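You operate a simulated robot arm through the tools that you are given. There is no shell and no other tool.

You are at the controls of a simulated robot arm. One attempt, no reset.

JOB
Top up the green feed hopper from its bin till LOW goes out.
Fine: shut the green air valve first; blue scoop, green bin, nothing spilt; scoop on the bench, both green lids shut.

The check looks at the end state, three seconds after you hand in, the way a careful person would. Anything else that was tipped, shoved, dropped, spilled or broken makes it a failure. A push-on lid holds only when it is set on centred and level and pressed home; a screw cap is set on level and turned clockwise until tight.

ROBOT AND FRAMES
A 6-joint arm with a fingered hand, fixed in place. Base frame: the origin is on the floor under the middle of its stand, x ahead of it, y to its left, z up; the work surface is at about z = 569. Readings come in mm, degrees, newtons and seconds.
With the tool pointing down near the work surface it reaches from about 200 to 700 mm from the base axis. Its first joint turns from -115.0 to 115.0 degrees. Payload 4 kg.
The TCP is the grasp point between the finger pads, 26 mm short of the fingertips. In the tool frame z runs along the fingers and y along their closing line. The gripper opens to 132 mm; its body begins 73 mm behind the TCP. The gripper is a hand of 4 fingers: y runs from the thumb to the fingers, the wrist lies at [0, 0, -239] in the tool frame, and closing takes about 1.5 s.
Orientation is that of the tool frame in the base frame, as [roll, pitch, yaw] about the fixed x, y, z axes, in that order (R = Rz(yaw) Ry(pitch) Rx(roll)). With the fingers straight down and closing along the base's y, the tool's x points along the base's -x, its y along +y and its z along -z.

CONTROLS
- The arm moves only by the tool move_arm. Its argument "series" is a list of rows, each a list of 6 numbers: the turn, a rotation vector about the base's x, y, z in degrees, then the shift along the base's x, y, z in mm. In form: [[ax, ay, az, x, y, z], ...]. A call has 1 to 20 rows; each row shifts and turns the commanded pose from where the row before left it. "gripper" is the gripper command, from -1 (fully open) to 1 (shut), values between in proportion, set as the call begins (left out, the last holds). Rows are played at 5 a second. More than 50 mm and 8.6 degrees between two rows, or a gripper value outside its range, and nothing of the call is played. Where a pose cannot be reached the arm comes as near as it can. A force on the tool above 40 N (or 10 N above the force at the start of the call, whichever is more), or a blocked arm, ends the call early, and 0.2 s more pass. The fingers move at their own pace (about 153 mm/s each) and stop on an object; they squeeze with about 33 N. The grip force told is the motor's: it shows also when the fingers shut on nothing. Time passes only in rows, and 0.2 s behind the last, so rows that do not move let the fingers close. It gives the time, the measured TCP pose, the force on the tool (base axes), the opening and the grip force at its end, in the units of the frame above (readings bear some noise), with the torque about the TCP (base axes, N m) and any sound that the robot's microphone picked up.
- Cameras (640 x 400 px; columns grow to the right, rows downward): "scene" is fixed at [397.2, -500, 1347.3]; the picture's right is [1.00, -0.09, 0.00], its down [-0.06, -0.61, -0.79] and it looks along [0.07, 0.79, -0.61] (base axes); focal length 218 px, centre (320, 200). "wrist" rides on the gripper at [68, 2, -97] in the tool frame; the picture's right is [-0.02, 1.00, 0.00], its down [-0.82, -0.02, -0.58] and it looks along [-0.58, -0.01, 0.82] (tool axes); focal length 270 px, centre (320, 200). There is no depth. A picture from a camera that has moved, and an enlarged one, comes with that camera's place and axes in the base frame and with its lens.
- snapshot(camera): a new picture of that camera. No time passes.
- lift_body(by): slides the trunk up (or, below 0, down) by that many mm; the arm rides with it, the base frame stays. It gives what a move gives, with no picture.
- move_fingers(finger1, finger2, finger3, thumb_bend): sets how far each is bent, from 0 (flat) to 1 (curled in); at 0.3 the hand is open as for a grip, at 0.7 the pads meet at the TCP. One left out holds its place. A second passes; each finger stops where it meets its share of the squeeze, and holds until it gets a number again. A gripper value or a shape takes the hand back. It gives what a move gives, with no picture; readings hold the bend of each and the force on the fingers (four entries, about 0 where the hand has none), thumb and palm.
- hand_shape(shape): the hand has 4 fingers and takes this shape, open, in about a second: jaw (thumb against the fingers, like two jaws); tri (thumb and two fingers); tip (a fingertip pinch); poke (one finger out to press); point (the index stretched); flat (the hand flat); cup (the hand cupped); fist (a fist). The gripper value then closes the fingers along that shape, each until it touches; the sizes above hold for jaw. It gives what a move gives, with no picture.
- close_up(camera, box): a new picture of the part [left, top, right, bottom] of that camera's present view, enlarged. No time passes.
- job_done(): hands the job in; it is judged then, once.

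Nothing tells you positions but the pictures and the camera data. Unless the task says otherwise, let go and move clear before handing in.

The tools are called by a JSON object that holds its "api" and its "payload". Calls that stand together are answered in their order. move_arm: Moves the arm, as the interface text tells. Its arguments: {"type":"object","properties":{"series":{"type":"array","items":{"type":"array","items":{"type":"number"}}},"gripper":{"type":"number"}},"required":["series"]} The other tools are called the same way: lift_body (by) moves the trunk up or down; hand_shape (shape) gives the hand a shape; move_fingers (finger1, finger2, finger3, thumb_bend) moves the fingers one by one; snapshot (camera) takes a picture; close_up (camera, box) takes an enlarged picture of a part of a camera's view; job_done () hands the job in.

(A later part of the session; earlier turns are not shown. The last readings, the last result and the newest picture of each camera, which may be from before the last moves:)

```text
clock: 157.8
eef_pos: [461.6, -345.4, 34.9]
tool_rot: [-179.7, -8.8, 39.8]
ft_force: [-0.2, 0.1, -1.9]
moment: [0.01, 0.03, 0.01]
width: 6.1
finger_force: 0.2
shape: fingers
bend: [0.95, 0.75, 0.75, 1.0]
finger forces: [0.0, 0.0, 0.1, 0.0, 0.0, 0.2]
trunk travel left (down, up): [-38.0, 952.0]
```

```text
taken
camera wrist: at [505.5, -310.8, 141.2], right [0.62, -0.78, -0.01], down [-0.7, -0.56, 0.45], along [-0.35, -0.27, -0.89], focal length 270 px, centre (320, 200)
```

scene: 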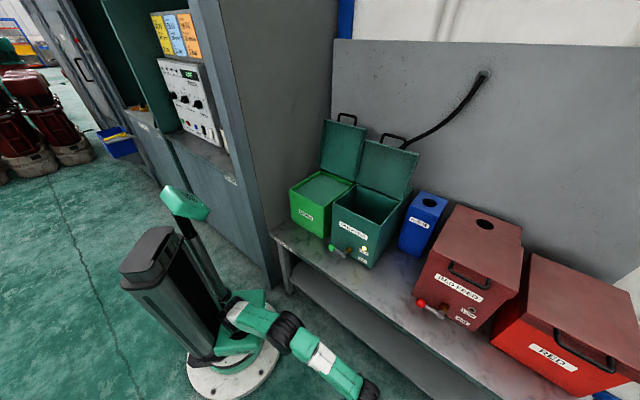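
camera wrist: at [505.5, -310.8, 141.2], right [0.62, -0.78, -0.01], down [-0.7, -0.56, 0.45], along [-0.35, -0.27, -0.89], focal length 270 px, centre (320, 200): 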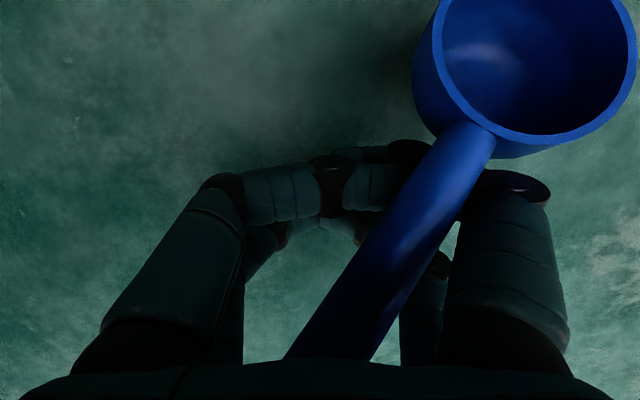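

The scoop is steady in the hand. I'll now open the hand here, just above the floor, to set it down.

{"api": "move_fingers", "payload": {"finger1": 0.6, "finger2": 0.4, "finger3": 0.4, "thumb_bend": 0.6}}

{"api": "snapshot", "payload": {"camera": "wrist"}}

```text
clock: 158.8
eef_pos: [462.8, -344.8, 35.6]
tool_rot: [-179.7, -8.7, 39.8]
ft_force: [0.0, -0.4, 0.4]
moment: [-0.02, 0.01, -0.01]
width: 32.1
finger_force: 0.0
shape: fingers
bend: [0.6, 0.4, 0.4, 0.6]
finger forces: [0.1, 0.0, 0.0, 0.0, 0.1, 0.1]
trunk travel left (down, up): [-38.0, 952.0]
```

```text
taken
camera wrist: at [505.5, -310.7, 141.1], right [0.62, -0.78, -0.01], down [-0.7, -0.56, 0.45], along [-0.35, -0.27, -0.89], focal length 270 px, centre (320, 200)
```

wrist: 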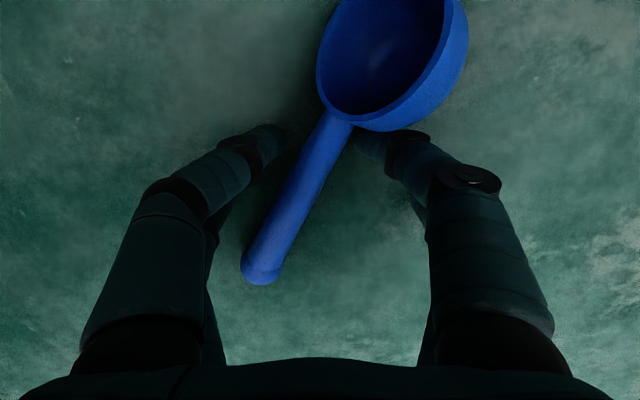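

It dropped gently onto the floor, leaning on the near fingers. I'll open wide and raise the hand.

{"api": "move_fingers", "payload": {"finger1": 0.3, "finger2": 0.3, "finger3": 0.3, "thumb_bend": 0.3}}

{"api": "move_arm", "payload": {"series": [[0, 0, 0, 0, 0, 15], [0, 0, 0, 0, 0, 35], [0, 0, 0, 0, 0, 45], [0, 0, 0, 0, 0, 45], [0, 0, 0, 0, 0, 0]]}}

{"api": "snapshot", "payload": {"camera": "wrist"}}

```text
clock: 159.8
eef_pos: [462.6, -344.3, 35.8]
tool_rot: [-179.7, -8.6, 39.8]
ft_force: [0.1, 0.8, 0.7]
moment: [0.02, 0.0, 0.02]
width: 132.6
finger_force: 0.0
shape: fingers
bend: [0.3, 0.3, 0.3, 0.3]
finger forces: [0.0, 0.0, 0.0, 0.0, 0.1, 0.1]
trunk travel left (down, up): [-38.0, 952.0]
```

```text
clock: 161.0
eef_pos: [464.5, -342.5, 175.6]
tool_rot: [-179.7, -8.7, 39.8]
ft_force: [0.2, -0.6, 0.4]
moment: [-0.02, 0.03, -0.01]
width: 132.7
finger_force: 0.0
shape: fingers
bend: [0.3, 0.3, 0.3, 0.3]
finger forces: [0.0, 0.0, 0.0, 0.0, 0.0, 0.0]
trunk travel left (down, up): [-38.0, 952.0]
```

```text
taken
camera wrist: at [507.4, -309.4, 281.0], right [0.62, -0.78, -0.01], down [-0.7, -0.56, 0.45], along [-0.36, -0.27, -0.89], focal length 270 px, centre (320, 200)
```

wrist: 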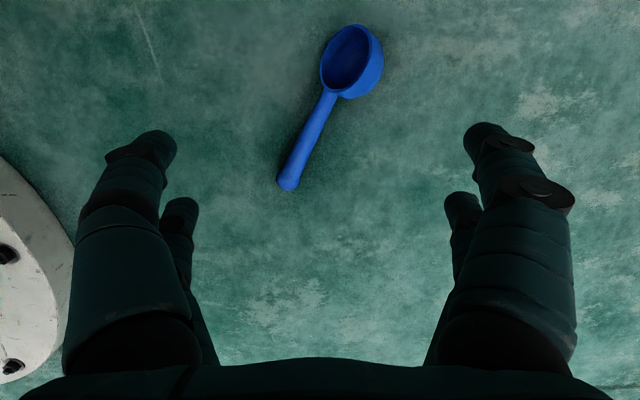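

The scoop lies on the floor nearer now, knob at about (395, -351), bowl at (524, -324), rolled a little to one side. I'll turn the hand so its camera side faces the knob, as in my first good grasp.

{"api": "move_arm", "payload": {"series": [[-5.57, 6.68, 0, 0, 0, 0], [0, 0, 8, 0, 0, 0], [0, 0, 8, 0, 0, 0], [0, 0, 8, 0, 0, 0], [0, 0, 8, 0, 0, 0], [0, 0, 8, 0, 0, 0], [0, 0, 8, 0, 0, 0], [0, 0, 8, 0, 0, 0], [0, 0, 8, 0, 0, 0], [0, 0, 8, 0, 0, 0], [0, 0, 8, 0, 0, 0], [0, 0, 8, 0, 0, 0], [0, 0, 8, 0, 0, 0], [0, 0, 8, 0, 0, 0], [0, 0, 8, 0, 0, 0], [0, 0, 8, -5, 1, 0], [0, 0, 8, -5, 1, 0], [0, 0, 8, -5, 1, 0], [0, 0, 8, 0, 0, 0], [0, 0, 8, 0, 0, 0]], "gripper": 0.1}}

{"api": "snapshot", "payload": {"camera": "wrist"}}

```text
refused: row 1 steps farther than a row can; nothing moved
```

```text
taken
camera wrist: at [507.4, -309.4, 281.0], right [0.62, -0.78, -0.01], down [-0.7, -0.56, 0.45], along [-0.36, -0.27, -0.89], focal length 270 px, centre (320, 200)
```

wrist: 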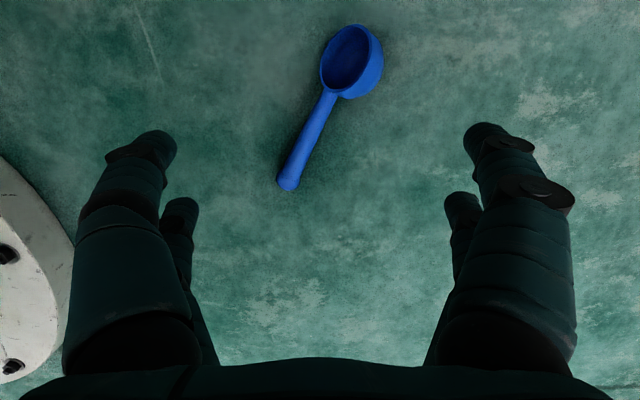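

{"api": "move_arm", "payload": {"series": [[-5.4, 6.5, 0, 0, 0, 0], [0, 0, 8, 0, 0, 0], [0, 0, 8, 0, 0, 0], [0, 0, 8, 0, 0, 0], [0, 0, 8, 0, 0, 0], [0, 0, 8, 0, 0, 0], [0, 0, 8, 0, 0, 0], [0, 0, 8, 0, 0, 0], [0, 0, 8, 0, 0, 0], [0, 0, 8, 0, 0, 0], [0, 0, 8, 0, 0, 0], [0, 0, 8, 0, 0, 0], [0, 0, 8, 0, 0, 0], [0, 0, 8, 0, 0, 0], [0, 0, 8, 0, 0, 0], [0, 0, 8, -5, 1, 0], [0, 0, 8, -5, 1, 0], [0, 0, 8, -5, 1, 0], [0, 0, 8, 0, 0, 0], [0, 0, 8, 0, 0, 0]], "gripper": 0.1}}

{"api": "snapshot", "payload": {"camera": "wrist"}}

```text
clock: 165.2
eef_pos: [449.0, -340.4, 174.7]
tool_rot: [-179.7, -0.2, -167.9]
ft_force: [0.7, -0.1, 0.3]
moment: [-0.05, -0.02, 0.0]
width: 59.9
finger_force: 0.0
shape: jaw
bend: [0.73, 0.73, 0.73, 0.7]
finger forces: [0.0, 0.1, 0.0, 0.0, 0.0, 0.0]
trunk travel left (down, up): [-38.0, 952.0]
```

```text
taken
camera wrist: at [382.7, -351.0, 272.4], right [-0.18, 0.98, -0.01], down [0.8, 0.15, 0.57], along [0.56, 0.1, -0.82], focal length 270 px, centre (320, 200)
```

wrist: 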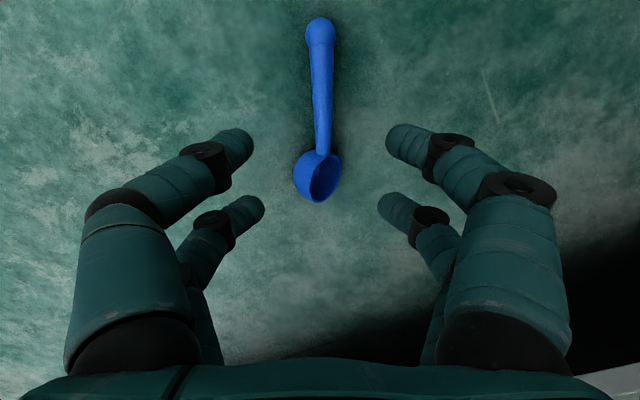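

{"api": "close_up", "payload": {"camera": "wrist", "box": [260, 0, 400, 220]}}

```text
1.82 times, centred on (330, 110) of wrist
camera zoom: at [382.7, -351.0, 272.4], right [-0.18, 0.98, -0.01], down [0.8, 0.15, 0.57], along [0.56, 0.1, -0.82], focal length 491 px, centre (302, 364)
```

zoom: 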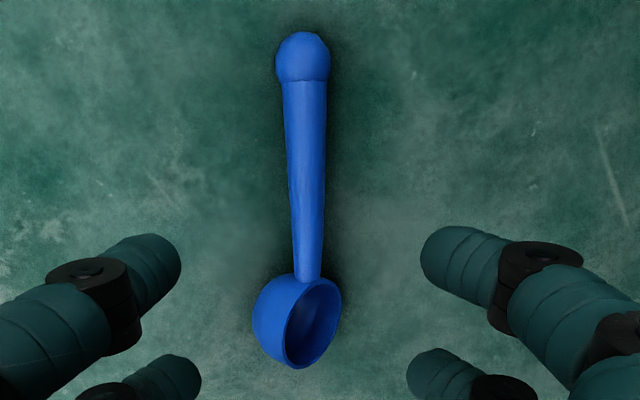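

The handle is nicely aligned with the hand; the bowl is rolled about 50° to one side. I'll pinch the handle at the height that worked before, then turn it level and set it down again for the final grasp.

{"api": "move_arm", "payload": {"series": [[0.91, -4.25, -1, 1, 0, -30], [0.91, -4.25, -1, 1, 0, -30], [0, 0, 0, 0, 0, -35], [0, 0, 0, 0, 0, -15], [0, 0, 0, 0, 0, 0]], "gripper": 0.242}}

{"api": "snapshot", "payload": {"camera": "wrist"}}

```text
clock: 166.4
eef_pos: [450.7, -338.6, 68.4]
tool_rot: [-179.9, 8.4, -170.2]
ft_force: [0.5, -0.7, 0.0]
moment: [-0.01, -0.02, 0.01]
width: 50.4
finger_force: 0.1
shape: jaw
bend: [0.73, 0.73, 0.73, 0.7]
finger forces: [0.0, 0.0, 0.0, 0.0, 0.1, 0.0]
trunk travel left (down, up): [-38.0, 952.0]
```

```text
taken
camera wrist: at [370.9, -349.2, 152.7], right [-0.15, 0.99, 0.0], down [0.72, 0.1, 0.69], along [0.68, 0.1, -0.72], focal length 270 px, centre (320, 200)
```

wrist: 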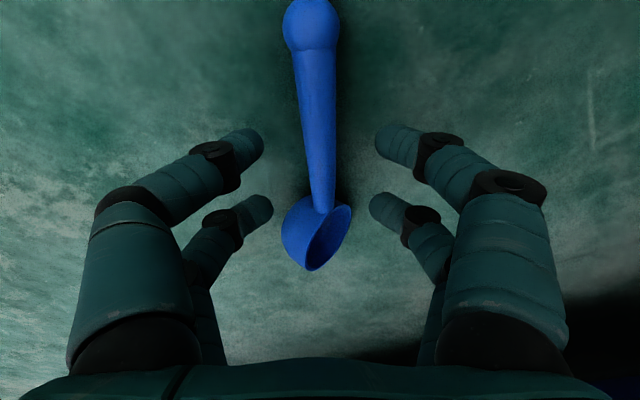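

{"api": "move_arm", "payload": {"series": [[0, 0, 0, 0, 0, -20], [0, 0, 0, 0, 0, -12], [0, 0, 0, 0, 0, -7.5], [0, 0, 0, 0, 0, 0]]}}

{"api": "move_arm", "payload": {"series": [[0, 0, 0, 0, 0, 0], [0, 0, 0, 0, 0, 0], [0, 0, 0, 0, 0, 0], [0, 0, 0, 0, 0, 0], [0, 0, 0, 0, 0, 0], [0, 0, 0, 0, 0, 0], [0, 0, 0, 0, 0, 0], [0, 0, 0, 0, 0, 0]], "gripper": 1}}

{"api": "snapshot", "payload": {"camera": "wrist"}}

```text
clock: 167.4
eef_pos: [450.7, -341.1, 29.5]
tool_rot: [-179.7, 8.6, -170.2]
ft_force: [-6.9, 0.6, 26.8]
moment: [0.13, 0.71, 0.1]
width: 51.4
finger_force: 0.0
shape: jaw
bend: [0.75, 0.73, 0.73, 0.7]
finger forces: [16.0, 0.0, 0.0, 0.1, 10.7, 0.1]
trunk travel left (down, up): [-38.0, 952.0]
```

```text
clock: 169.2
eef_pos: [450.5, -339.4, 26.3]
tool_rot: [-179.9, 8.4, -170.3]
ft_force: [-0.1, -0.6, -1.0]
moment: [0.02, -0.02, -0.02]
width: 7.2
finger_force: 32.9
shape: jaw
bend: [0.78, 0.62, 0.63, 0.74]
finger forces: [0.0, 0.1, 0.1, 0.1, 0.1, 0.1]
trunk travel left (down, up): [-38.0, 952.0]
```

```text
taken
camera wrist: at [369.8, -350.8, 111.9], right [-0.15, 0.99, 0.0], down [0.72, 0.1, 0.69], along [0.68, 0.1, -0.72], focal length 270 px, centre (320, 200)
```

wrist: 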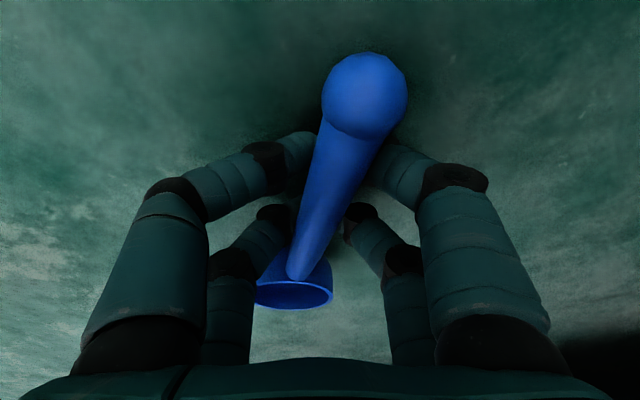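

The floor is a few mm higher than I assumed, so the fingers went under the handle. I'll open, rise 8 mm, and look again.

{"api": "move_arm", "payload": {"series": [[0, 0, 0, 0, 0, 0], [0, 0, 0, 0, 0, 0], [0, 0, 0, 0, 0, 5], [0, 0, 0, 0, 0, 20], [0, 0, 0, 0, 0, 20], [0, 0, 0, 0, 0, 0]], "gripper": 0.1}}

{"api": "snapshot", "payload": {"camera": "wrist"}}

```text
clock: 170.6
eef_pos: [449.0, -340.6, 69.8]
tool_rot: [-179.9, 8.4, -170.1]
ft_force: [0.7, -0.5, -0.4]
moment: [-0.02, -0.02, -0.03]
width: 59.1
finger_force: 0.1
shape: jaw
bend: [0.73, 0.73, 0.73, 0.7]
finger forces: [0.1, 0.0, 0.0, 0.0, 0.0, 0.0]
trunk travel left (down, up): [-38.0, 952.0]
```

```text
taken
camera wrist: at [368.7, -351.5, 154.9], right [-0.15, 0.99, 0.0], down [0.72, 0.1, 0.69], along [0.68, 0.1, -0.72], focal length 270 px, centre (320, 200)
```

wrist: 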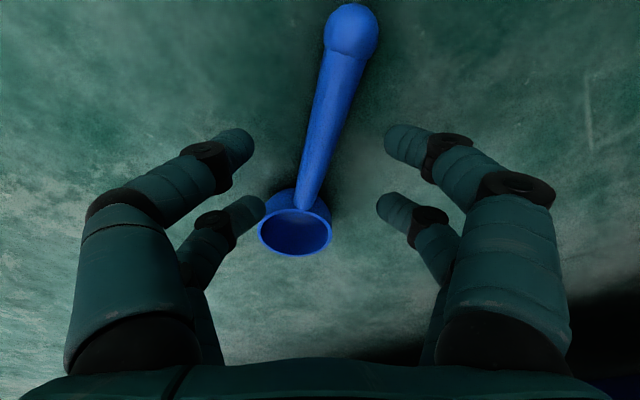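

The bowl is now level, opening up. I'll line up with the handle (yaw −17°) and try again at TCP z≈33.5.

{"api": "move_arm", "payload": {"series": [[0, 0, -6, 0, 0, 0], [0, 0, -6, 0, 0, 0], [0, 0, -5, 0, 0, 0], [0, 0, 0, 0, 0, 0]], "gripper": 0.242}}

{"api": "snapshot", "payload": {"camera": "wrist"}}

```text
clock: 171.6
eef_pos: [450.8, -339.8, 69.7]
tool_rot: [-179.8, 8.4, 172.9]
ft_force: [0.3, 0.3, -0.9]
moment: [0.01, 0.03, 0.0]
width: 50.4
finger_force: 0.0
shape: jaw
bend: [0.73, 0.73, 0.73, 0.7]
finger forces: [0.1, 0.0, 0.1, 0.1, 0.0, 0.0]
trunk travel left (down, up): [-38.0, 952.0]
```

```text
taken
camera wrist: at [370.2, -326.1, 154.6], right [0.15, 0.99, 0.0], down [0.71, -0.11, 0.69], along [0.68, -0.1, -0.72], focal length 270 px, centre (320, 200)
```

wrist: 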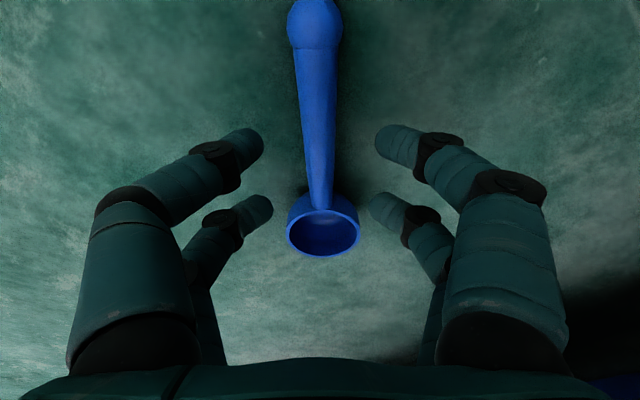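

{"api": "move_arm", "payload": {"series": [[0, 0, 0, 0, 0, -18], [0, 0, 0, 0, 0, -12], [0, 0, 0, 0, 0, -6], [0, 0, 0, 0, 0, 0]]}}

{"api": "snapshot", "payload": {"camera": "wrist"}}

```text
clock: 172.6
eef_pos: [451.0, -340.8, 34.5]
tool_rot: [-179.9, 8.5, 172.8]
ft_force: [0.5, 0.7, -0.1]
moment: [-0.01, 0.01, 0.0]
width: 50.2
finger_force: 0.1
shape: jaw
bend: [0.73, 0.73, 0.73, 0.7]
finger forces: [0.0, 0.0, 0.0, 0.0, 0.0, 0.0]
trunk travel left (down, up): [-38.0, 952.0]
```

```text
taken
camera wrist: at [370.0, -327.4, 120.1], right [0.15, 0.99, 0.0], down [0.71, -0.11, 0.69], along [0.68, -0.1, -0.72], focal length 270 px, centre (320, 200)
```

wrist: 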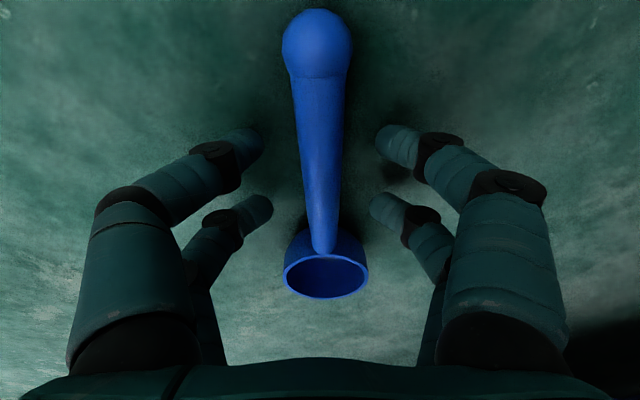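

This matches the geometry of my first good grasp almost exactly. I'll raise 1 mm and close.

{"api": "move_arm", "payload": {"series": [[0, 0, 0, 0, 0, 1.5], [0, 0, 0, 0, 0, 0]]}}

{"api": "move_arm", "payload": {"series": [[0, 0, 0, 0, 0, 0], [0, 0, 0, 0, 0, 0], [0, 0, 0, 0, 0, 0], [0, 0, 0, 0, 0, 0], [0, 0, 0, 0, 0, 0], [0, 0, 0, 0, 0, 0], [0, 0, 0, 0, 0, 0], [0, 0, 0, 0, 0, 0]], "gripper": 1}}

{"api": "snapshot", "payload": {"camera": "wrist"}}

```text
clock: 173.2
eef_pos: [450.0, -340.0, 35.7]
tool_rot: [-179.8, 8.4, 172.8]
ft_force: [0.3, -0.4, 0.1]
moment: [-0.01, -0.03, 0.03]
width: 50.4
finger_force: 0.0
shape: jaw
bend: [0.73, 0.73, 0.73, 0.7]
finger forces: [0.0, 0.0, 0.0, 0.2, 0.0, 0.0]
trunk travel left (down, up): [-38.0, 952.0]
```

```text
clock: 175.0
eef_pos: [450.9, -341.1, 35.9]
tool_rot: [-179.9, 8.4, 172.8]
ft_force: [-0.8, 0.6, 0.6]
moment: [-0.05, 0.03, -0.02]
width: 10.7
finger_force: 32.9
shape: jaw
bend: [0.72, 0.72, 0.72, 0.71]
finger forces: [28.9, 29.5, 29.2, 0.0, 28.7, 0.0]
trunk travel left (down, up): [-38.0, 952.0]
```

```text
taken
camera wrist: at [370.5, -327.5, 121.8], right [0.15, 0.99, 0.0], down [0.71, -0.11, 0.69], along [0.68, -0.1, -0.72], focal length 270 px, centre (320, 200)
```

wrist: 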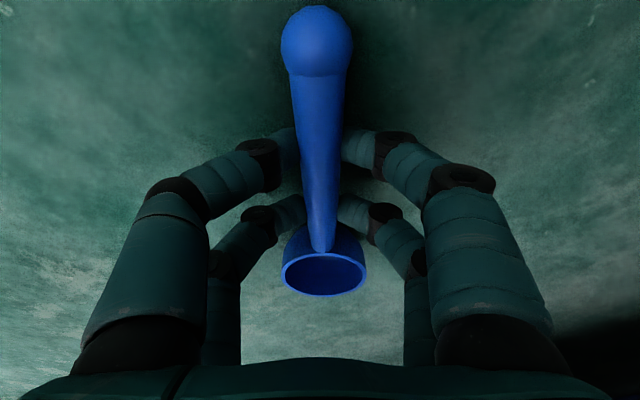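

All four digits now press evenly with ~29 N. I'll lift a bit and do a turning test here, low above the floor.

{"api": "move_arm", "payload": {"series": [[0, 0, 0, 0, 0, 8], [0, 0, 0, 0, 0, 15], [0, 0, 0, 0, 0, 25], [0, 0, 0, 0, 0, 25], [5.95, -0.75, 0, 0, 0, 0], [5.95, -0.75, 0, 0, 0, 0], [5.95, -0.75, 0, 0, 0, 0], [0, 0, 0, 0, 0, 0]]}}

{"api": "snapshot", "payload": {"camera": "wrist"}}

```text
clock: 176.8
eef_pos: [450.8, -341.5, 109.7]
tool_rot: [161.9, 8.0, 170.3]
ft_force: [0.4, 0.0, -0.3]
moment: [-0.01, 0.03, 0.0]
width: 10.7
finger_force: 32.9
shape: jaw
bend: [0.72, 0.72, 0.72, 0.71]
finger forces: [28.5, 29.5, 29.5, 0.0, 28.4, 0.0]
trunk travel left (down, up): [-38.0, 952.0]
```

```text
taken
camera wrist: at [367.5, -353.8, 191.0], right [0.14, 0.94, 0.31], down [0.69, -0.32, 0.65], along [0.71, 0.12, -0.69], focal length 270 px, centre (320, 200)
```

wrist: 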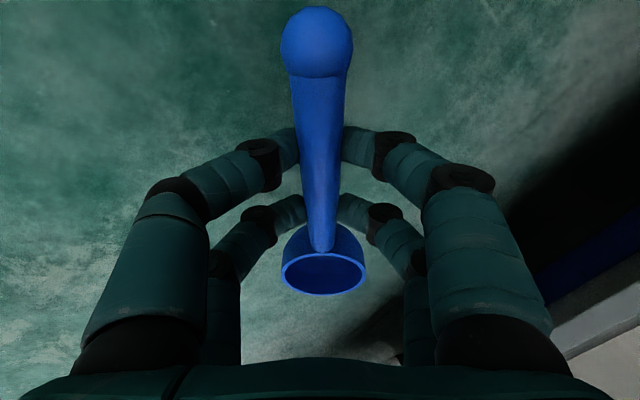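

{"api": "move_arm", "payload": {"series": [[5.95, -0.75, 0, 0, 0, 0], [5.95, -0.75, 0, 0, 0, 0], [5.95, -0.75, 0, 0, 0, 0], [5.95, -0.75, 0, 0, 0, 0], [5.95, -0.75, 0, 0, 0, 0], [0, 0, 0, 0, 0, 0]]}}

{"api": "snapshot", "payload": {"camera": "wrist"}}

```text
clock: 178.2
eef_pos: [451.2, -341.3, 109.4]
tool_rot: [131.8, 5.6, 166.5]
ft_force: [0.3, 0.3, -0.7]
moment: [-0.03, 0.05, -0.03]
width: 10.6
finger_force: 33.1
shape: jaw
bend: [0.72, 0.72, 0.72, 0.71]
finger forces: [28.0, 29.3, 30.0, 0.1, 27.7, 0.0]
trunk travel left (down, up): [-38.0, 952.0]
```

```text
taken
camera wrist: at [362.5, -390.9, 168.3], right [0.11, 0.66, 0.74], down [0.65, -0.61, 0.45], along [0.75, 0.44, -0.5], focal length 270 px, centre (320, 200)
```

wrist: 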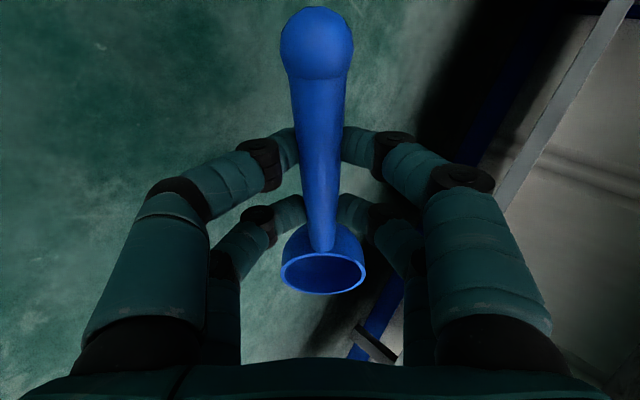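

{"api": "move_arm", "payload": {"series": [[5.95, -0.75, 0, 0, 0, 0], [5.95, -0.75, 0, 0, 0, 0], [5.95, -0.75, 0, 0, 0, 0], [5.95, -0.75, 0, 0, 0, 0], [0, 0, 0, 0, 0, 0], [0, 0, 0, 0, 0, 0]]}}

{"api": "snapshot", "payload": {"camera": "wrist"}}

```text
clock: 179.6
eef_pos: [450.8, -341.1, 110.0]
tool_rot: [108.0, 2.6, 164.9]
ft_force: [-0.7, -0.9, -1.0]
moment: [0.01, -0.02, -0.01]
width: 10.6
finger_force: 32.6
shape: jaw
bend: [0.72, 0.72, 0.72, 0.71]
finger forces: [27.3, 29.4, 30.1, 0.1, 27.1, 0.0]
trunk travel left (down, up): [-38.0, 952.0]
```

```text
taken
camera wrist: at [359.7, -409.8, 137.2], right [0.06, 0.3, 0.95], down [0.63, -0.75, 0.19], along [0.77, 0.59, -0.24], focal length 270 px, centre (320, 200)
```

wrist: 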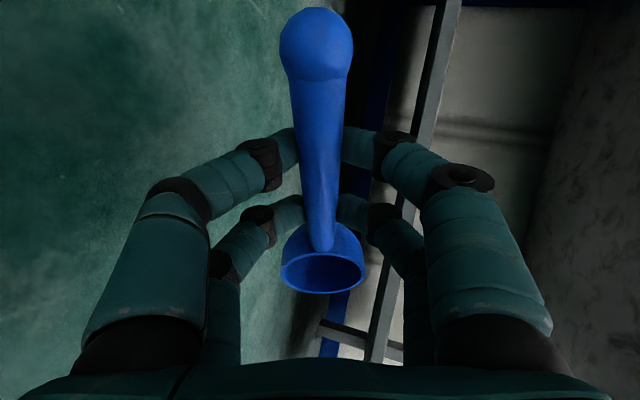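

It holds at 72°. Now back to level, and check again.

{"api": "move_arm", "payload": {"series": [[-5.95, 0.75, 0, 0, 0, 0], [-5.95, 0.75, 0, 0, 0, 0], [-5.95, 0.75, 0, 0, 0, 0], [-5.95, 0.75, 0, 0, 0, 0], [-5.95, 0.75, 0, 0, 0, 0], [-5.95, 0.75, 0, 0, 0, 0], [-5.95, 0.75, 0, 0, 0, 0], [-5.95, 0.75, 0, 0, 0, 0], [-5.95, 0.75, 0, 0, 0, 0], [-5.95, 0.75, 0, 0, 0, 0], [-5.95, 0.75, 0, 0, 0, 0], [-5.95, 0.75, 0, 0, 0, 0], [0, 0, 0, 0, 0, 0]]}}

{"api": "snapshot", "payload": {"camera": "wrist"}}

```text
clock: 182.4
eef_pos: [450.6, -340.1, 108.4]
tool_rot: [-179.7, 8.4, 172.8]
ft_force: [-0.3, -0.3, -1.1]
moment: [0.02, 0.05, 0.0]
width: 10.2
finger_force: 33.0
shape: jaw
bend: [0.73, 0.72, 0.72, 0.72]
finger forces: [24.7, 29.2, 29.6, 0.1, 25.3, 0.0]
trunk travel left (down, up): [-38.0, 952.0]
```

```text
taken
camera wrist: at [369.7, -326.7, 194.8], right [0.15, 0.99, 0.0], down [0.71, -0.11, 0.69], along [0.68, -0.1, -0.72], focal length 270 px, centre (320, 200)
```

wrist: 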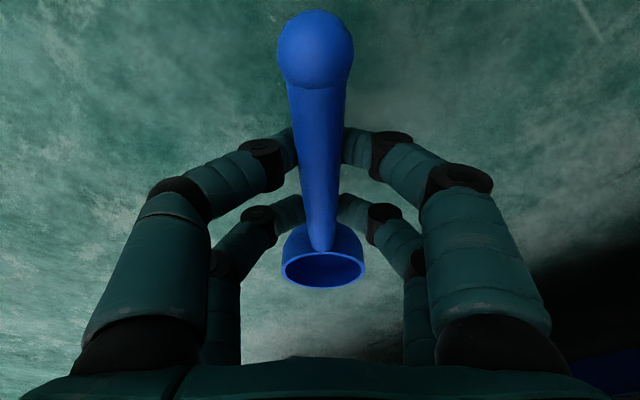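

The near finger pair is creeping (its force fell to ~25 N), so the handle sits too deep there; the hand tilt was ~4° too much. I'll set the scoop back down, re-tilt to about 4°, raise ~1 mm and regrasp.

{"api": "move_arm", "payload": {"series": [[0, 0, 0, 0, 0, -25], [0, 0, 0, 0, 0, -25], [0, 0, 0, 0, 0, -15], [0, 0, 0, 0, 0, -6], [0, 0, 0, 0, 0, 0]]}}

{"api": "move_arm", "payload": {"series": [[0, 0, 0, 0, 0, 0], [0, 0, 0, 0, 0, 0], [0, 0, 0, 0, 0, 0], [0, 0, 0, 0, 0, 0]], "gripper": 0.242}}

{"api": "snapshot", "payload": {"camera": "wrist"}}

```text
clock: 183.6
eef_pos: [450.4, -341.3, 38.5]
tool_rot: [-179.8, 8.3, 172.8]
ft_force: [-1.8, -0.8, 2.2]
moment: [0.01, -0.23, -0.01]
width: 10.8
finger_force: 33.1
shape: jaw
bend: [0.73, 0.72, 0.72, 0.72]
finger forces: [26.1, 30.0, 30.9, 0.1, 26.3, 0.0]
trunk travel left (down, up): [-38.0, 952.0]
```

```text
clock: 184.6
eef_pos: [450.4, -340.2, 38.3]
tool_rot: [-179.9, 8.3, 172.8]
ft_force: [0.0, -0.5, 0.3]
moment: [0.02, -0.02, -0.02]
width: 49.5
finger_force: 0.0
shape: jaw
bend: [0.74, 0.74, 0.74, 0.7]
finger forces: [0.0, 0.0, 0.0, 0.1, 0.1, 0.1]
trunk travel left (down, up): [-38.0, 952.0]
```

```text
taken
camera wrist: at [369.5, -327.7, 123.2], right [0.15, 0.99, 0.0], down [0.71, -0.11, 0.69], along [0.68, -0.1, -0.72], focal length 270 px, centre (320, 200)
```

wrist: 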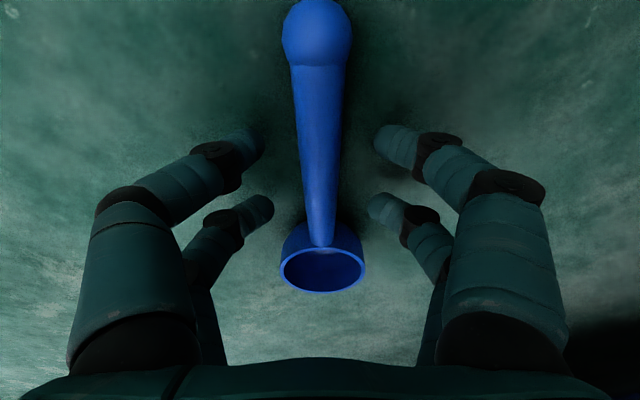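

{"api": "move_arm", "payload": {"series": [[0.53, 4.17, 0, 0, 0, -0.7], [0, 0, 0, 0, 0, 0]]}}

{"api": "move_arm", "payload": {"series": [[0, 0, 0, 0, 0, 0], [0, 0, 0, 0, 0, 0], [0, 0, 0, 0, 0, 0], [0, 0, 0, 0, 0, 0], [0, 0, 0, 0, 0, 0], [0, 0, 0, 0, 0, 0], [0, 0, 0, 0, 0, 0], [0, 0, 0, 0, 0, 0]], "gripper": 1}}

{"api": "snapshot", "payload": {"camera": "wrist"}}

```text
clock: 185.2
eef_pos: [449.8, -340.6, 38.1]
tool_rot: [-180.0, 4.2, 172.8]
ft_force: [0.5, -0.1, 0.3]
moment: [-0.02, 0.02, 0.05]
width: 49.5
finger_force: 0.1
shape: jaw
bend: [0.74, 0.74, 0.74, 0.7]
finger forces: [0.0, 0.0, 0.0, 0.0, 0.1, 0.0]
trunk travel left (down, up): [-38.0, 952.0]
```

```text
clock: 187.0
eef_pos: [449.2, -342.2, 36.6]
tool_rot: [-179.8, 4.1, 172.9]
ft_force: [0.3, -0.8, -0.9]
moment: [0.02, 0.0, 0.0]
width: 11.7
finger_force: 33.1
shape: jaw
bend: [0.72, 0.72, 0.72, 0.7]
finger forces: [29.5, 29.1, 28.9, 0.1, 29.7, 0.1]
trunk travel left (down, up): [-38.0, 952.0]
```

```text
taken
camera wrist: at [376.0, -328.8, 128.3], right [0.15, 0.99, 0.0], down [0.76, -0.12, 0.64], along [0.63, -0.1, -0.77], focal length 270 px, centre (320, 200)
```

wrist: 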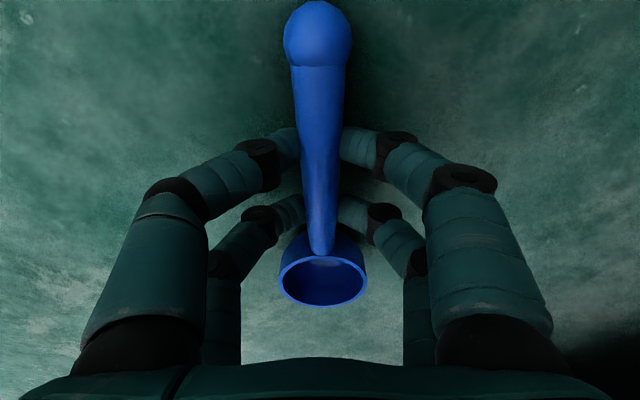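

Even forces (~29 N on all). I'll repeat the turning test.

{"api": "move_arm", "payload": {"series": [[0, 0, 0, 0, 0, 8], [0, 0, 0, 0, 0, 15], [0, 0, 0, 0, 0, 25], [0, 0, 0, 0, 0, 25], [5.95, -0.75, 0, 0, 0, 0], [5.95, -0.75, 0, 0, 0, 0], [5.95, -0.75, 0, 0, 0, 0], [5.95, -0.75, 0, 0, 0, 0], [5.95, -0.75, 0, 0, 0, 0], [5.95, -0.75, 0, 0, 0, 0], [5.95, -0.75, 0, 0, 0, 0], [5.95, -0.75, 0, 0, 0, 0], [5.95, -0.75, 0, 0, 0, 0], [5.95, -0.75, 0, 0, 0, 0], [5.95, -0.75, 0, 0, 0, 0], [5.95, -0.75, 0, 0, 0, 0], [0, 0, 0, 0, 0, 0]]}}

{"api": "snapshot", "payload": {"camera": "wrist"}}

{"api": "move_arm", "payload": {"series": [[-5.95, 0.75, 0, 0, 0, 0], [-5.95, 0.75, 0, 0, 0, 0], [-5.95, 0.75, 0, 0, 0, 0], [-5.95, 0.75, 0, 0, 0, 0], [-5.95, 0.75, 0, 0, 0, 0], [-5.95, 0.75, 0, 0, 0, 0], [-5.95, 0.75, 0, 0, 0, 0], [-5.95, 0.75, 0, 0, 0, 0], [-5.95, 0.75, 0, 0, 0, 0], [-5.95, 0.75, 0, 0, 0, 0], [-5.95, 0.75, 0, 0, 0, 0], [-5.95, 0.75, 0, 0, 0, 0], [0, 0, 0, 0, 0, 0]]}}

{"api": "snapshot", "payload": {"camera": "wrist"}}

```text
clock: 190.6
eef_pos: [451.2, -340.3, 109.9]
tool_rot: [108.0, 1.3, 168.7]
ft_force: [-0.6, -0.8, -1.1]
moment: [0.0, 0.05, -0.01]
width: 11.6
finger_force: 32.6
shape: jaw
bend: [0.72, 0.72, 0.72, 0.7]
finger forces: [29.4, 28.7, 29.1, 0.0, 29.6, 0.0]
trunk travel left (down, up): [-38.0, 952.0]
```

```text
taken
camera wrist: at [366.0, -415.3, 140.1], right [0.06, 0.3, 0.95], down [0.69, -0.7, 0.18], along [0.72, 0.64, -0.25], focal length 270 px, centre (320, 200)
```

wrist: 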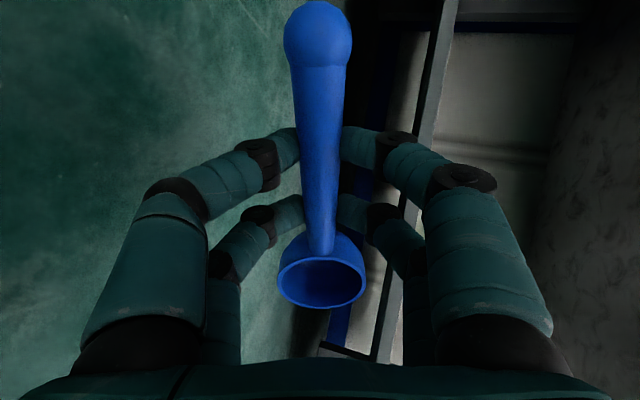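

```text
clock: 193.4
eef_pos: [450.6, -341.3, 109.1]
tool_rot: [-179.8, 4.2, 172.7]
ft_force: [0.2, 0.1, -1.0]
moment: [-0.02, 0.03, 0.02]
width: 11.3
finger_force: 33.3
shape: jaw
bend: [0.72, 0.72, 0.72, 0.71]
finger forces: [29.1, 28.5, 28.3, 0.0, 29.0, 0.1]
trunk travel left (down, up): [-38.0, 952.0]
```

```text
taken
camera wrist: at [376.4, -328.2, 201.0], right [0.15, 0.99, 0.0], down [0.76, -0.12, 0.64], along [0.63, -0.1, -0.77], focal length 270 px, centre (320, 200)
```

wrist: 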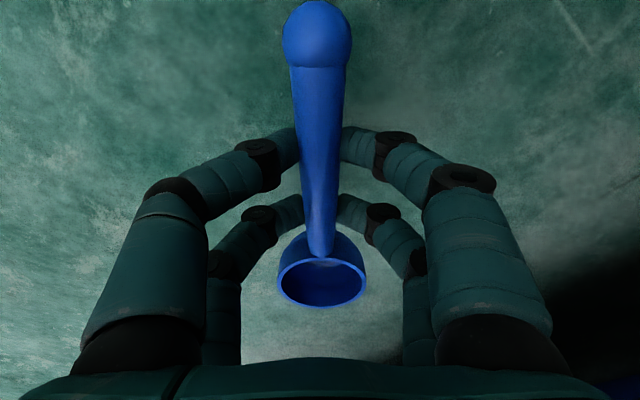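

Much better; only a slight creep. I'll refine once more: set down, raise 1.5 mm, and regrasp to get closer to the handle's middle.

{"api": "move_arm", "payload": {"series": [[0, 0, 0, 0, 0, -25], [0, 0, 0, 0, 0, -25], [0, 0, 0, 0, 0, -16], [0, 0, 0, 0, 0, -6], [0, 0, 0, 0, 0, 0]]}}

{"api": "move_arm", "payload": {"series": [[0, 0, 0, 0, 0, 0], [0, 0, 0, 0, 0, 0], [0, 0, 0, 0, 0, 0], [0, 0, 0, 0, 0, 0]], "gripper": 0.242}}

{"api": "move_arm", "payload": {"series": [[0, 0, 0, 0, 0, 1.5], [0, 0, 0, 0, 0, 0]]}}

{"api": "snapshot", "payload": {"camera": "wrist"}}

```text
clock: 194.6
eef_pos: [451.7, -340.1, 38.0]
tool_rot: [-180.0, 4.2, 172.9]
ft_force: [-0.2, 0.3, -1.3]
moment: [-0.01, 0.02, 0.01]
width: 11.5
finger_force: 33.0
shape: jaw
bend: [0.72, 0.72, 0.72, 0.71]
finger forces: [29.0, 28.3, 28.1, 0.1, 28.9, 0.1]
trunk travel left (down, up): [-38.0, 952.0]
```

```text
clock: 195.6
eef_pos: [451.4, -339.4, 38.5]
tool_rot: [-179.8, 4.2, 172.8]
ft_force: [0.6, 1.5, -0.1]
moment: [0.04, -0.01, -0.03]
width: 49.7
finger_force: 0.1
shape: jaw
bend: [0.74, 0.74, 0.74, 0.7]
finger forces: [0.1, 0.0, 0.0, 0.0, 0.0, 0.0]
trunk travel left (down, up): [-38.0, 952.0]
```

```text
clock: 196.2
eef_pos: [450.5, -340.2, 38.9]
tool_rot: [-179.9, 4.2, 172.8]
ft_force: [-0.5, 0.3, -0.9]
moment: [-0.01, 0.02, -0.01]
width: 49.6
finger_force: 0.1
shape: jaw
bend: [0.74, 0.74, 0.74, 0.7]
finger forces: [0.1, 0.0, 0.0, 0.0, 0.1, 0.0]
trunk travel left (down, up): [-38.0, 952.0]
```

```text
taken
camera wrist: at [376.9, -327.0, 130.3], right [0.15, 0.99, 0.0], down [0.76, -0.12, 0.64], along [0.63, -0.1, -0.77], focal length 270 px, centre (320, 200)
```

wrist: 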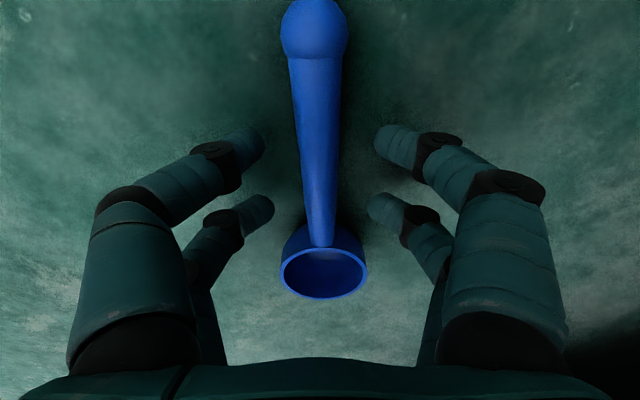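

{"api": "move_arm", "payload": {"series": [[0, 0, 0, 0, 0, 0], [0, 0, 0, 0, 0, 0], [0, 0, 0, 0, 0, 0], [0, 0, 0, 0, 0, 0], [0, 0, 0, 0, 0, 0], [0, 0, 0, 0, 0, 0], [0, 0, 0, 0, 0, 0], [0, 0, 0, 0, 0, 0]], "gripper": 1}}

{"api": "snapshot", "payload": {"camera": "wrist"}}

```text
clock: 198.0
eef_pos: [450.1, -338.9, 38.8]
tool_rot: [-179.9, 4.2, 172.8]
ft_force: [-0.2, 0.0, 0.7]
moment: [0.0, 0.03, -0.02]
width: 10.7
finger_force: 33.2
shape: jaw
bend: [0.72, 0.72, 0.72, 0.7]
finger forces: [29.9, 29.5, 29.3, 0.0, 30.0, 0.1]
trunk travel left (down, up): [-38.0, 952.0]
```

```text
taken
camera wrist: at [376.9, -327.1, 130.3], right [0.15, 0.99, 0.0], down [0.76, -0.12, 0.64], along [0.63, -0.1, -0.77], focal length 270 px, centre (320, 200)
```

wrist: 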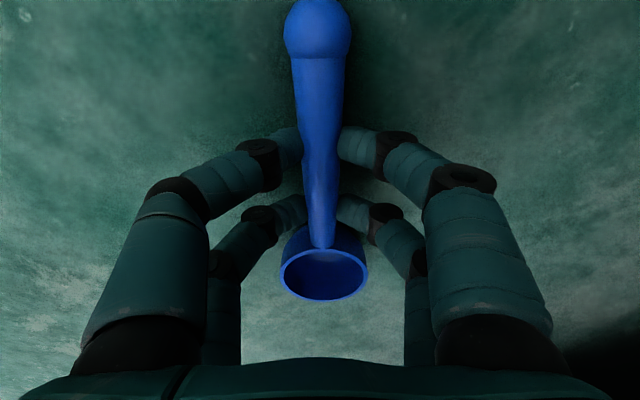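

Forces are now ~30 N on all four digits — the best grasp so far. I'll raise the trunk with the scoop, then go up and across to the green bin.

{"api": "move_arm", "payload": {"series": [[0, 0, 0, 0, 0, 8], [0, 0, 0, 0, 0, 20], [0, 0, 0, 0, 0, 30], [0, 0, 0, 0, 0, 0]]}}

{"api": "lift_body", "payload": {"by": 440}}

{"api": "move_arm", "payload": {"series": [[0, 0, 0, 0, 0, 20], [0, 0, 0, 0, 0, 40], [0, 0, 0, 0, 0, 45], [0, 0, 0, 0, 0, 45], [0, 0, 0, 0, 0, 45], [0, 0, 0, 0, 0, 45], [0, 0, 0, 0, 0, 45], [0, 0, 0, 0, 0, 40], [0, 0, 0, 0, 0, 25], [0, 0, 0, 0, 0, 0]]}}

{"api": "snapshot", "payload": {"camera": "wrist"}}

```text
clock: 199.0
eef_pos: [451.9, -340.8, 96.6]
tool_rot: [-179.9, 4.2, 172.8]
ft_force: [-0.3, -0.7, -0.8]
moment: [0.02, 0.07, 0.0]
width: 11.0
finger_force: 33.1
shape: jaw
bend: [0.72, 0.72, 0.72, 0.7]
finger forces: [29.9, 29.4, 29.3, 0.0, 30.1, 0.0]
trunk travel left (down, up): [-38.0, 952.0]
```

```text
refused: 440 is not a number from -400 to 400
```

```text
clock: 201.2
eef_pos: [448.9, -338.6, 450.7]
tool_rot: [-179.8, 4.1, 172.9]
ft_force: [0.2, 0.2, -0.4]
moment: [0.02, -0.01, 0.03]
width: 10.5
finger_force: 32.7
shape: jaw
bend: [0.72, 0.72, 0.72, 0.7]
finger forces: [29.8, 29.5, 29.3, 0.0, 30.0, 0.0]
trunk travel left (down, up): [-38.0, 952.0]
```

```text
taken
camera wrist: at [374.5, -325.5, 541.7], right [0.15, 0.99, 0.0], down [0.76, -0.12, 0.64], along [0.63, -0.1, -0.77], focal length 270 px, centre (320, 200)
```

wrist: 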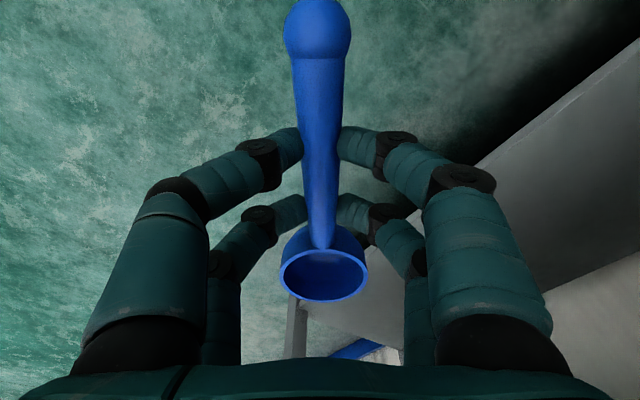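

Grip steady. The trunk move is limited to 400 per call; I'll do it in two steps.

{"api": "lift_body", "payload": {"by": 300}}

{"api": "lift_body", "payload": {"by": 140}}

{"api": "snapshot", "payload": {"camera": "wrist"}}

{"api": "snapshot", "payload": {"camera": "scene"}}

```text
clock: 204.2
eef_pos: [449.1, -337.8, 750.6]
tool_rot: [-179.8, 4.2, 172.8]
ft_force: [-0.2, -0.4, -0.3]
moment: [0.0, -0.03, 0.02]
width: 10.8
finger_force: 32.6
shape: jaw
bend: [0.72, 0.72, 0.72, 0.7]
finger forces: [29.8, 29.4, 29.3, 0.1, 30.0, 0.0]
trunk travel left (down, up): [-338.0, 652.0]
```

```text
clock: 205.9
eef_pos: [449.8, -338.1, 890.4]
tool_rot: [-179.9, 4.2, 172.8]
ft_force: [0.1, -0.3, -0.9]
moment: [-0.02, 0.05, -0.02]
width: 10.8
finger_force: 33.0
shape: jaw
bend: [0.72, 0.72, 0.72, 0.7]
finger forces: [29.8, 29.4, 29.2, 0.0, 29.9, 0.0]
trunk travel left (down, up): [-478.0, 512.0]
```

```text
taken
camera wrist: at [374.6, -325.6, 981.3], right [0.15, 0.99, 0.0], down [0.76, -0.12, 0.64], along [0.63, -0.1, -0.77], focal length 270 px, centre (320, 200)
```

wrist: 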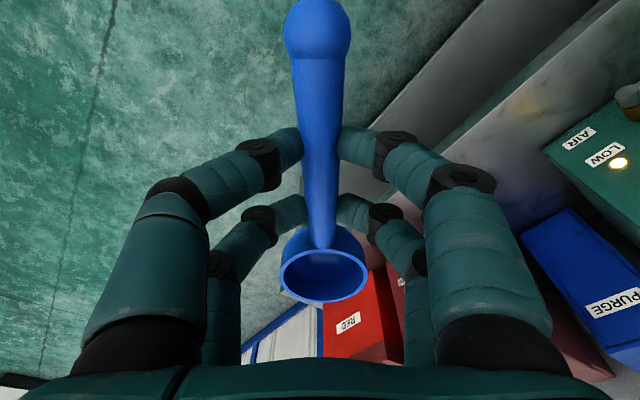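

```text
taken
```

scene: 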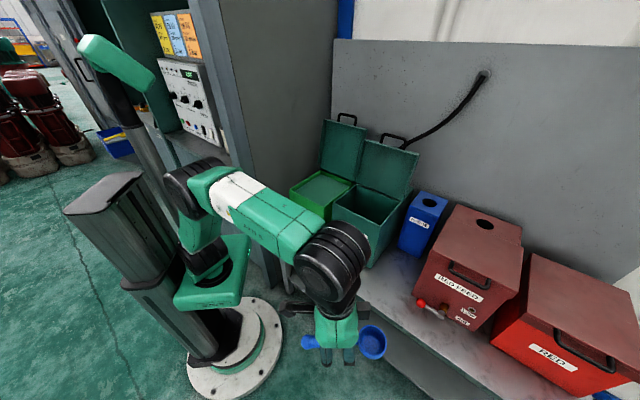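

The scoop is level and firmly held, and everything on the bench is as before. I'll swing across to above the green bin.

{"api": "move_arm", "payload": {"series": [[0, 0, -1.9, 0, 20, 1], [0, 0, -1.9, 0, 36, 1], [0, 0, -1.9, 0, 38, 1], [0, 0, -1.9, 0, 38, 1], [0, 0, -1.9, 0, 38, 1], [0, 0, -1.9, 0, 38, 1], [0, 0, -1.9, 0, 38, 1], [0, 0, -1.9, 0, 38, 1], [0, 0, -1.9, 0, 38, 1], [0, 0, -1.9, 0, 38, 1], [0, 0, -1.9, -1, 38, 1], [0, 0, -1.9, -1, 38, 1], [0, 0, -1.9, -1, 38, 1], [0, 0, -1.9, -1, 38, 0], [0, 0, -1.9, -1, 38, 0], [0, 0, -1.9, -1, 38, 0], [0, 0, -1.9, -1, 38, 0], [0, 0, -1.9, -1, 38, 0], [0, 0, -1.9, -1, 38, 0], [0, 0, -1.7, -1, 30, 0]]}}

{"api": "snapshot", "payload": {"camera": "wrist"}}

{"api": "close_up", "payload": {"camera": "scene", "box": [250, 90, 410, 230]}}

```text
clock: 210.1
eef_pos: [437.8, 392.9, 900.2]
tool_rot: [-179.8, 4.2, 135.0]
ft_force: [0.2, -0.1, -0.8]
moment: [0.04, 0.01, 0.02]
width: 10.6
finger_force: 33.1
shape: jaw
bend: [0.72, 0.72, 0.72, 0.7]
finger forces: [29.7, 29.6, 29.4, 0.0, 29.9, 0.0]
trunk travel left (down, up): [-478.0, 512.0]
```

```text
taken
camera wrist: at [385.0, 448.8, 991.3], right [0.73, 0.69, 0.0], down [0.53, -0.56, 0.64], along [0.44, -0.46, -0.77], focal length 270 px, centre (320, 200)
```

wrist: 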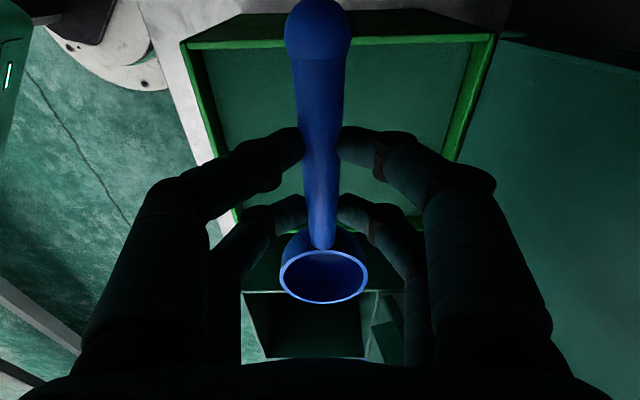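

```text
2.86 times, centred on (330, 160) of scene
camera zoom: at [397.2, -500.0, 1347.3], right [1.0, -0.09, 0.0], down [-0.06, -0.61, -0.79], along [0.07, 0.79, -0.61], focal length 624 px, centre (291, 314)
```

zoom: 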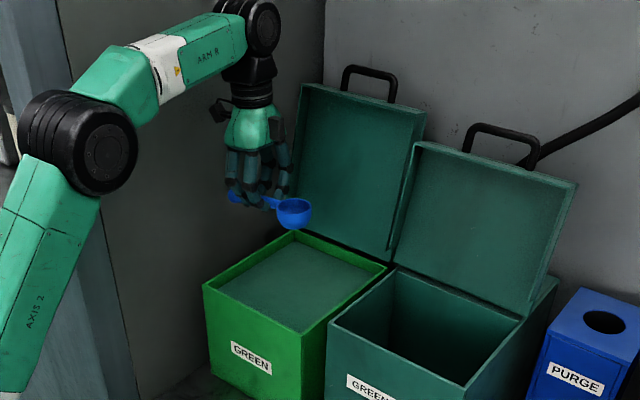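

The scoop is right over the bin's middle. I'll zoom in to judge the powder level below the rim.

{"api": "close_up", "payload": {"camera": "wrist", "box": [170, 10, 330, 130]}}

{"api": "close_up", "payload": {"camera": "scene", "box": [280, 140, 370, 220]}}

```text
3.33 times, centred on (250, 70) of wrist
camera zoom: at [385.0, 448.8, 991.3], right [0.73, 0.69, 0.0], down [0.53, -0.56, 0.64], along [0.44, -0.46, -0.77], focal length 901 px, centre (553, 633)
```

zoom: 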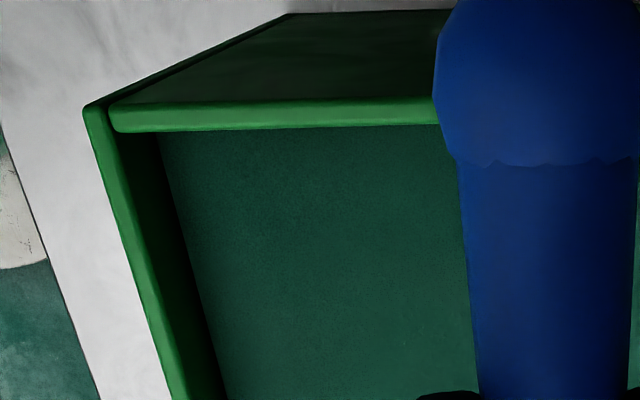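

```text
5.00 times, centred on (325, 180) of scene
camera zoom: at [397.2, -500.0, 1347.3], right [1.0, -0.09, 0.0], down [-0.06, -0.61, -0.79], along [0.07, 0.79, -0.61], focal length 1092 px, centre (295, 300)
```

zoom: 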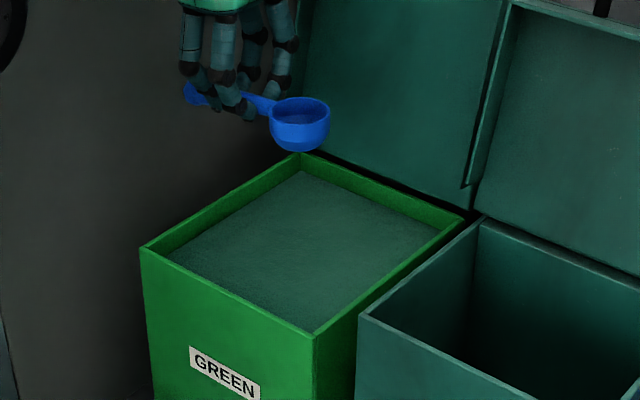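

The powder lies about 26 mm below the rim (z≈737). I'll tip the bowl down 25°, dip it into the powder, sweep a little to the right, level it and lift.

{"api": "move_arm", "payload": {"series": [[4.42, 4.42, 0, -4.5, 4.5, -15], [4.42, 4.42, 0, -4.5, 4.5, -15], [4.42, 4.42, 0, -4.5, 4.5, -15], [4.42, 4.42, 0, -4.5, 4.5, -15], [0, 0, 0, 0, 0, -15], [0, 0, 0, 0, 0, -15], [0, 0, 0, 0, 0, 0]]}}

{"api": "close_up", "payload": {"camera": "scene", "box": [280, 120, 370, 210]}}

{"api": "snapshot", "payload": {"camera": "wrist"}}

```text
clock: 211.7
eef_pos: [419.2, 409.0, 810.6]
tool_rot: [-179.9, -20.8, 135.0]
ft_force: [0.4, 0.5, -0.6]
moment: [0.01, 0.04, 0.03]
width: 11.1
finger_force: 33.4
shape: jaw
bend: [0.72, 0.72, 0.72, 0.7]
finger forces: [29.6, 29.4, 29.6, 0.1, 29.6, 0.0]
trunk travel left (down, up): [-478.0, 512.0]
```

```text
4.44 times, centred on (325, 165) of scene
camera zoom: at [397.2, -500.0, 1347.3], right [1.0, -0.09, 0.0], down [-0.06, -0.61, -0.79], along [0.07, 0.79, -0.61], focal length 971 px, centre (298, 356)
```

zoom: 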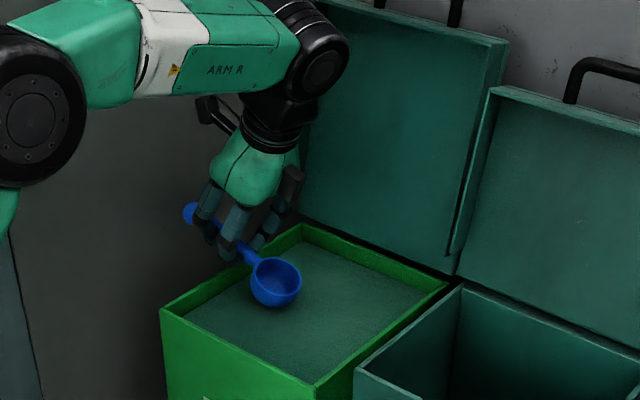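

```text
taken
camera wrist: at [400.3, 432.8, 925.7], right [0.72, 0.69, -0.01], down [0.67, -0.7, 0.25], along [0.16, -0.19, -0.97], focal length 270 px, centre (320, 200)
```

wrist: 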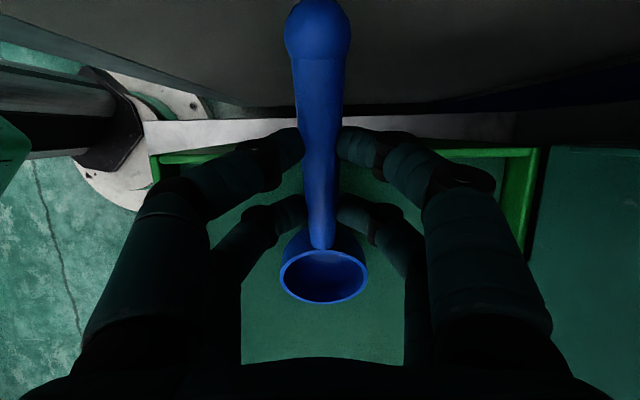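

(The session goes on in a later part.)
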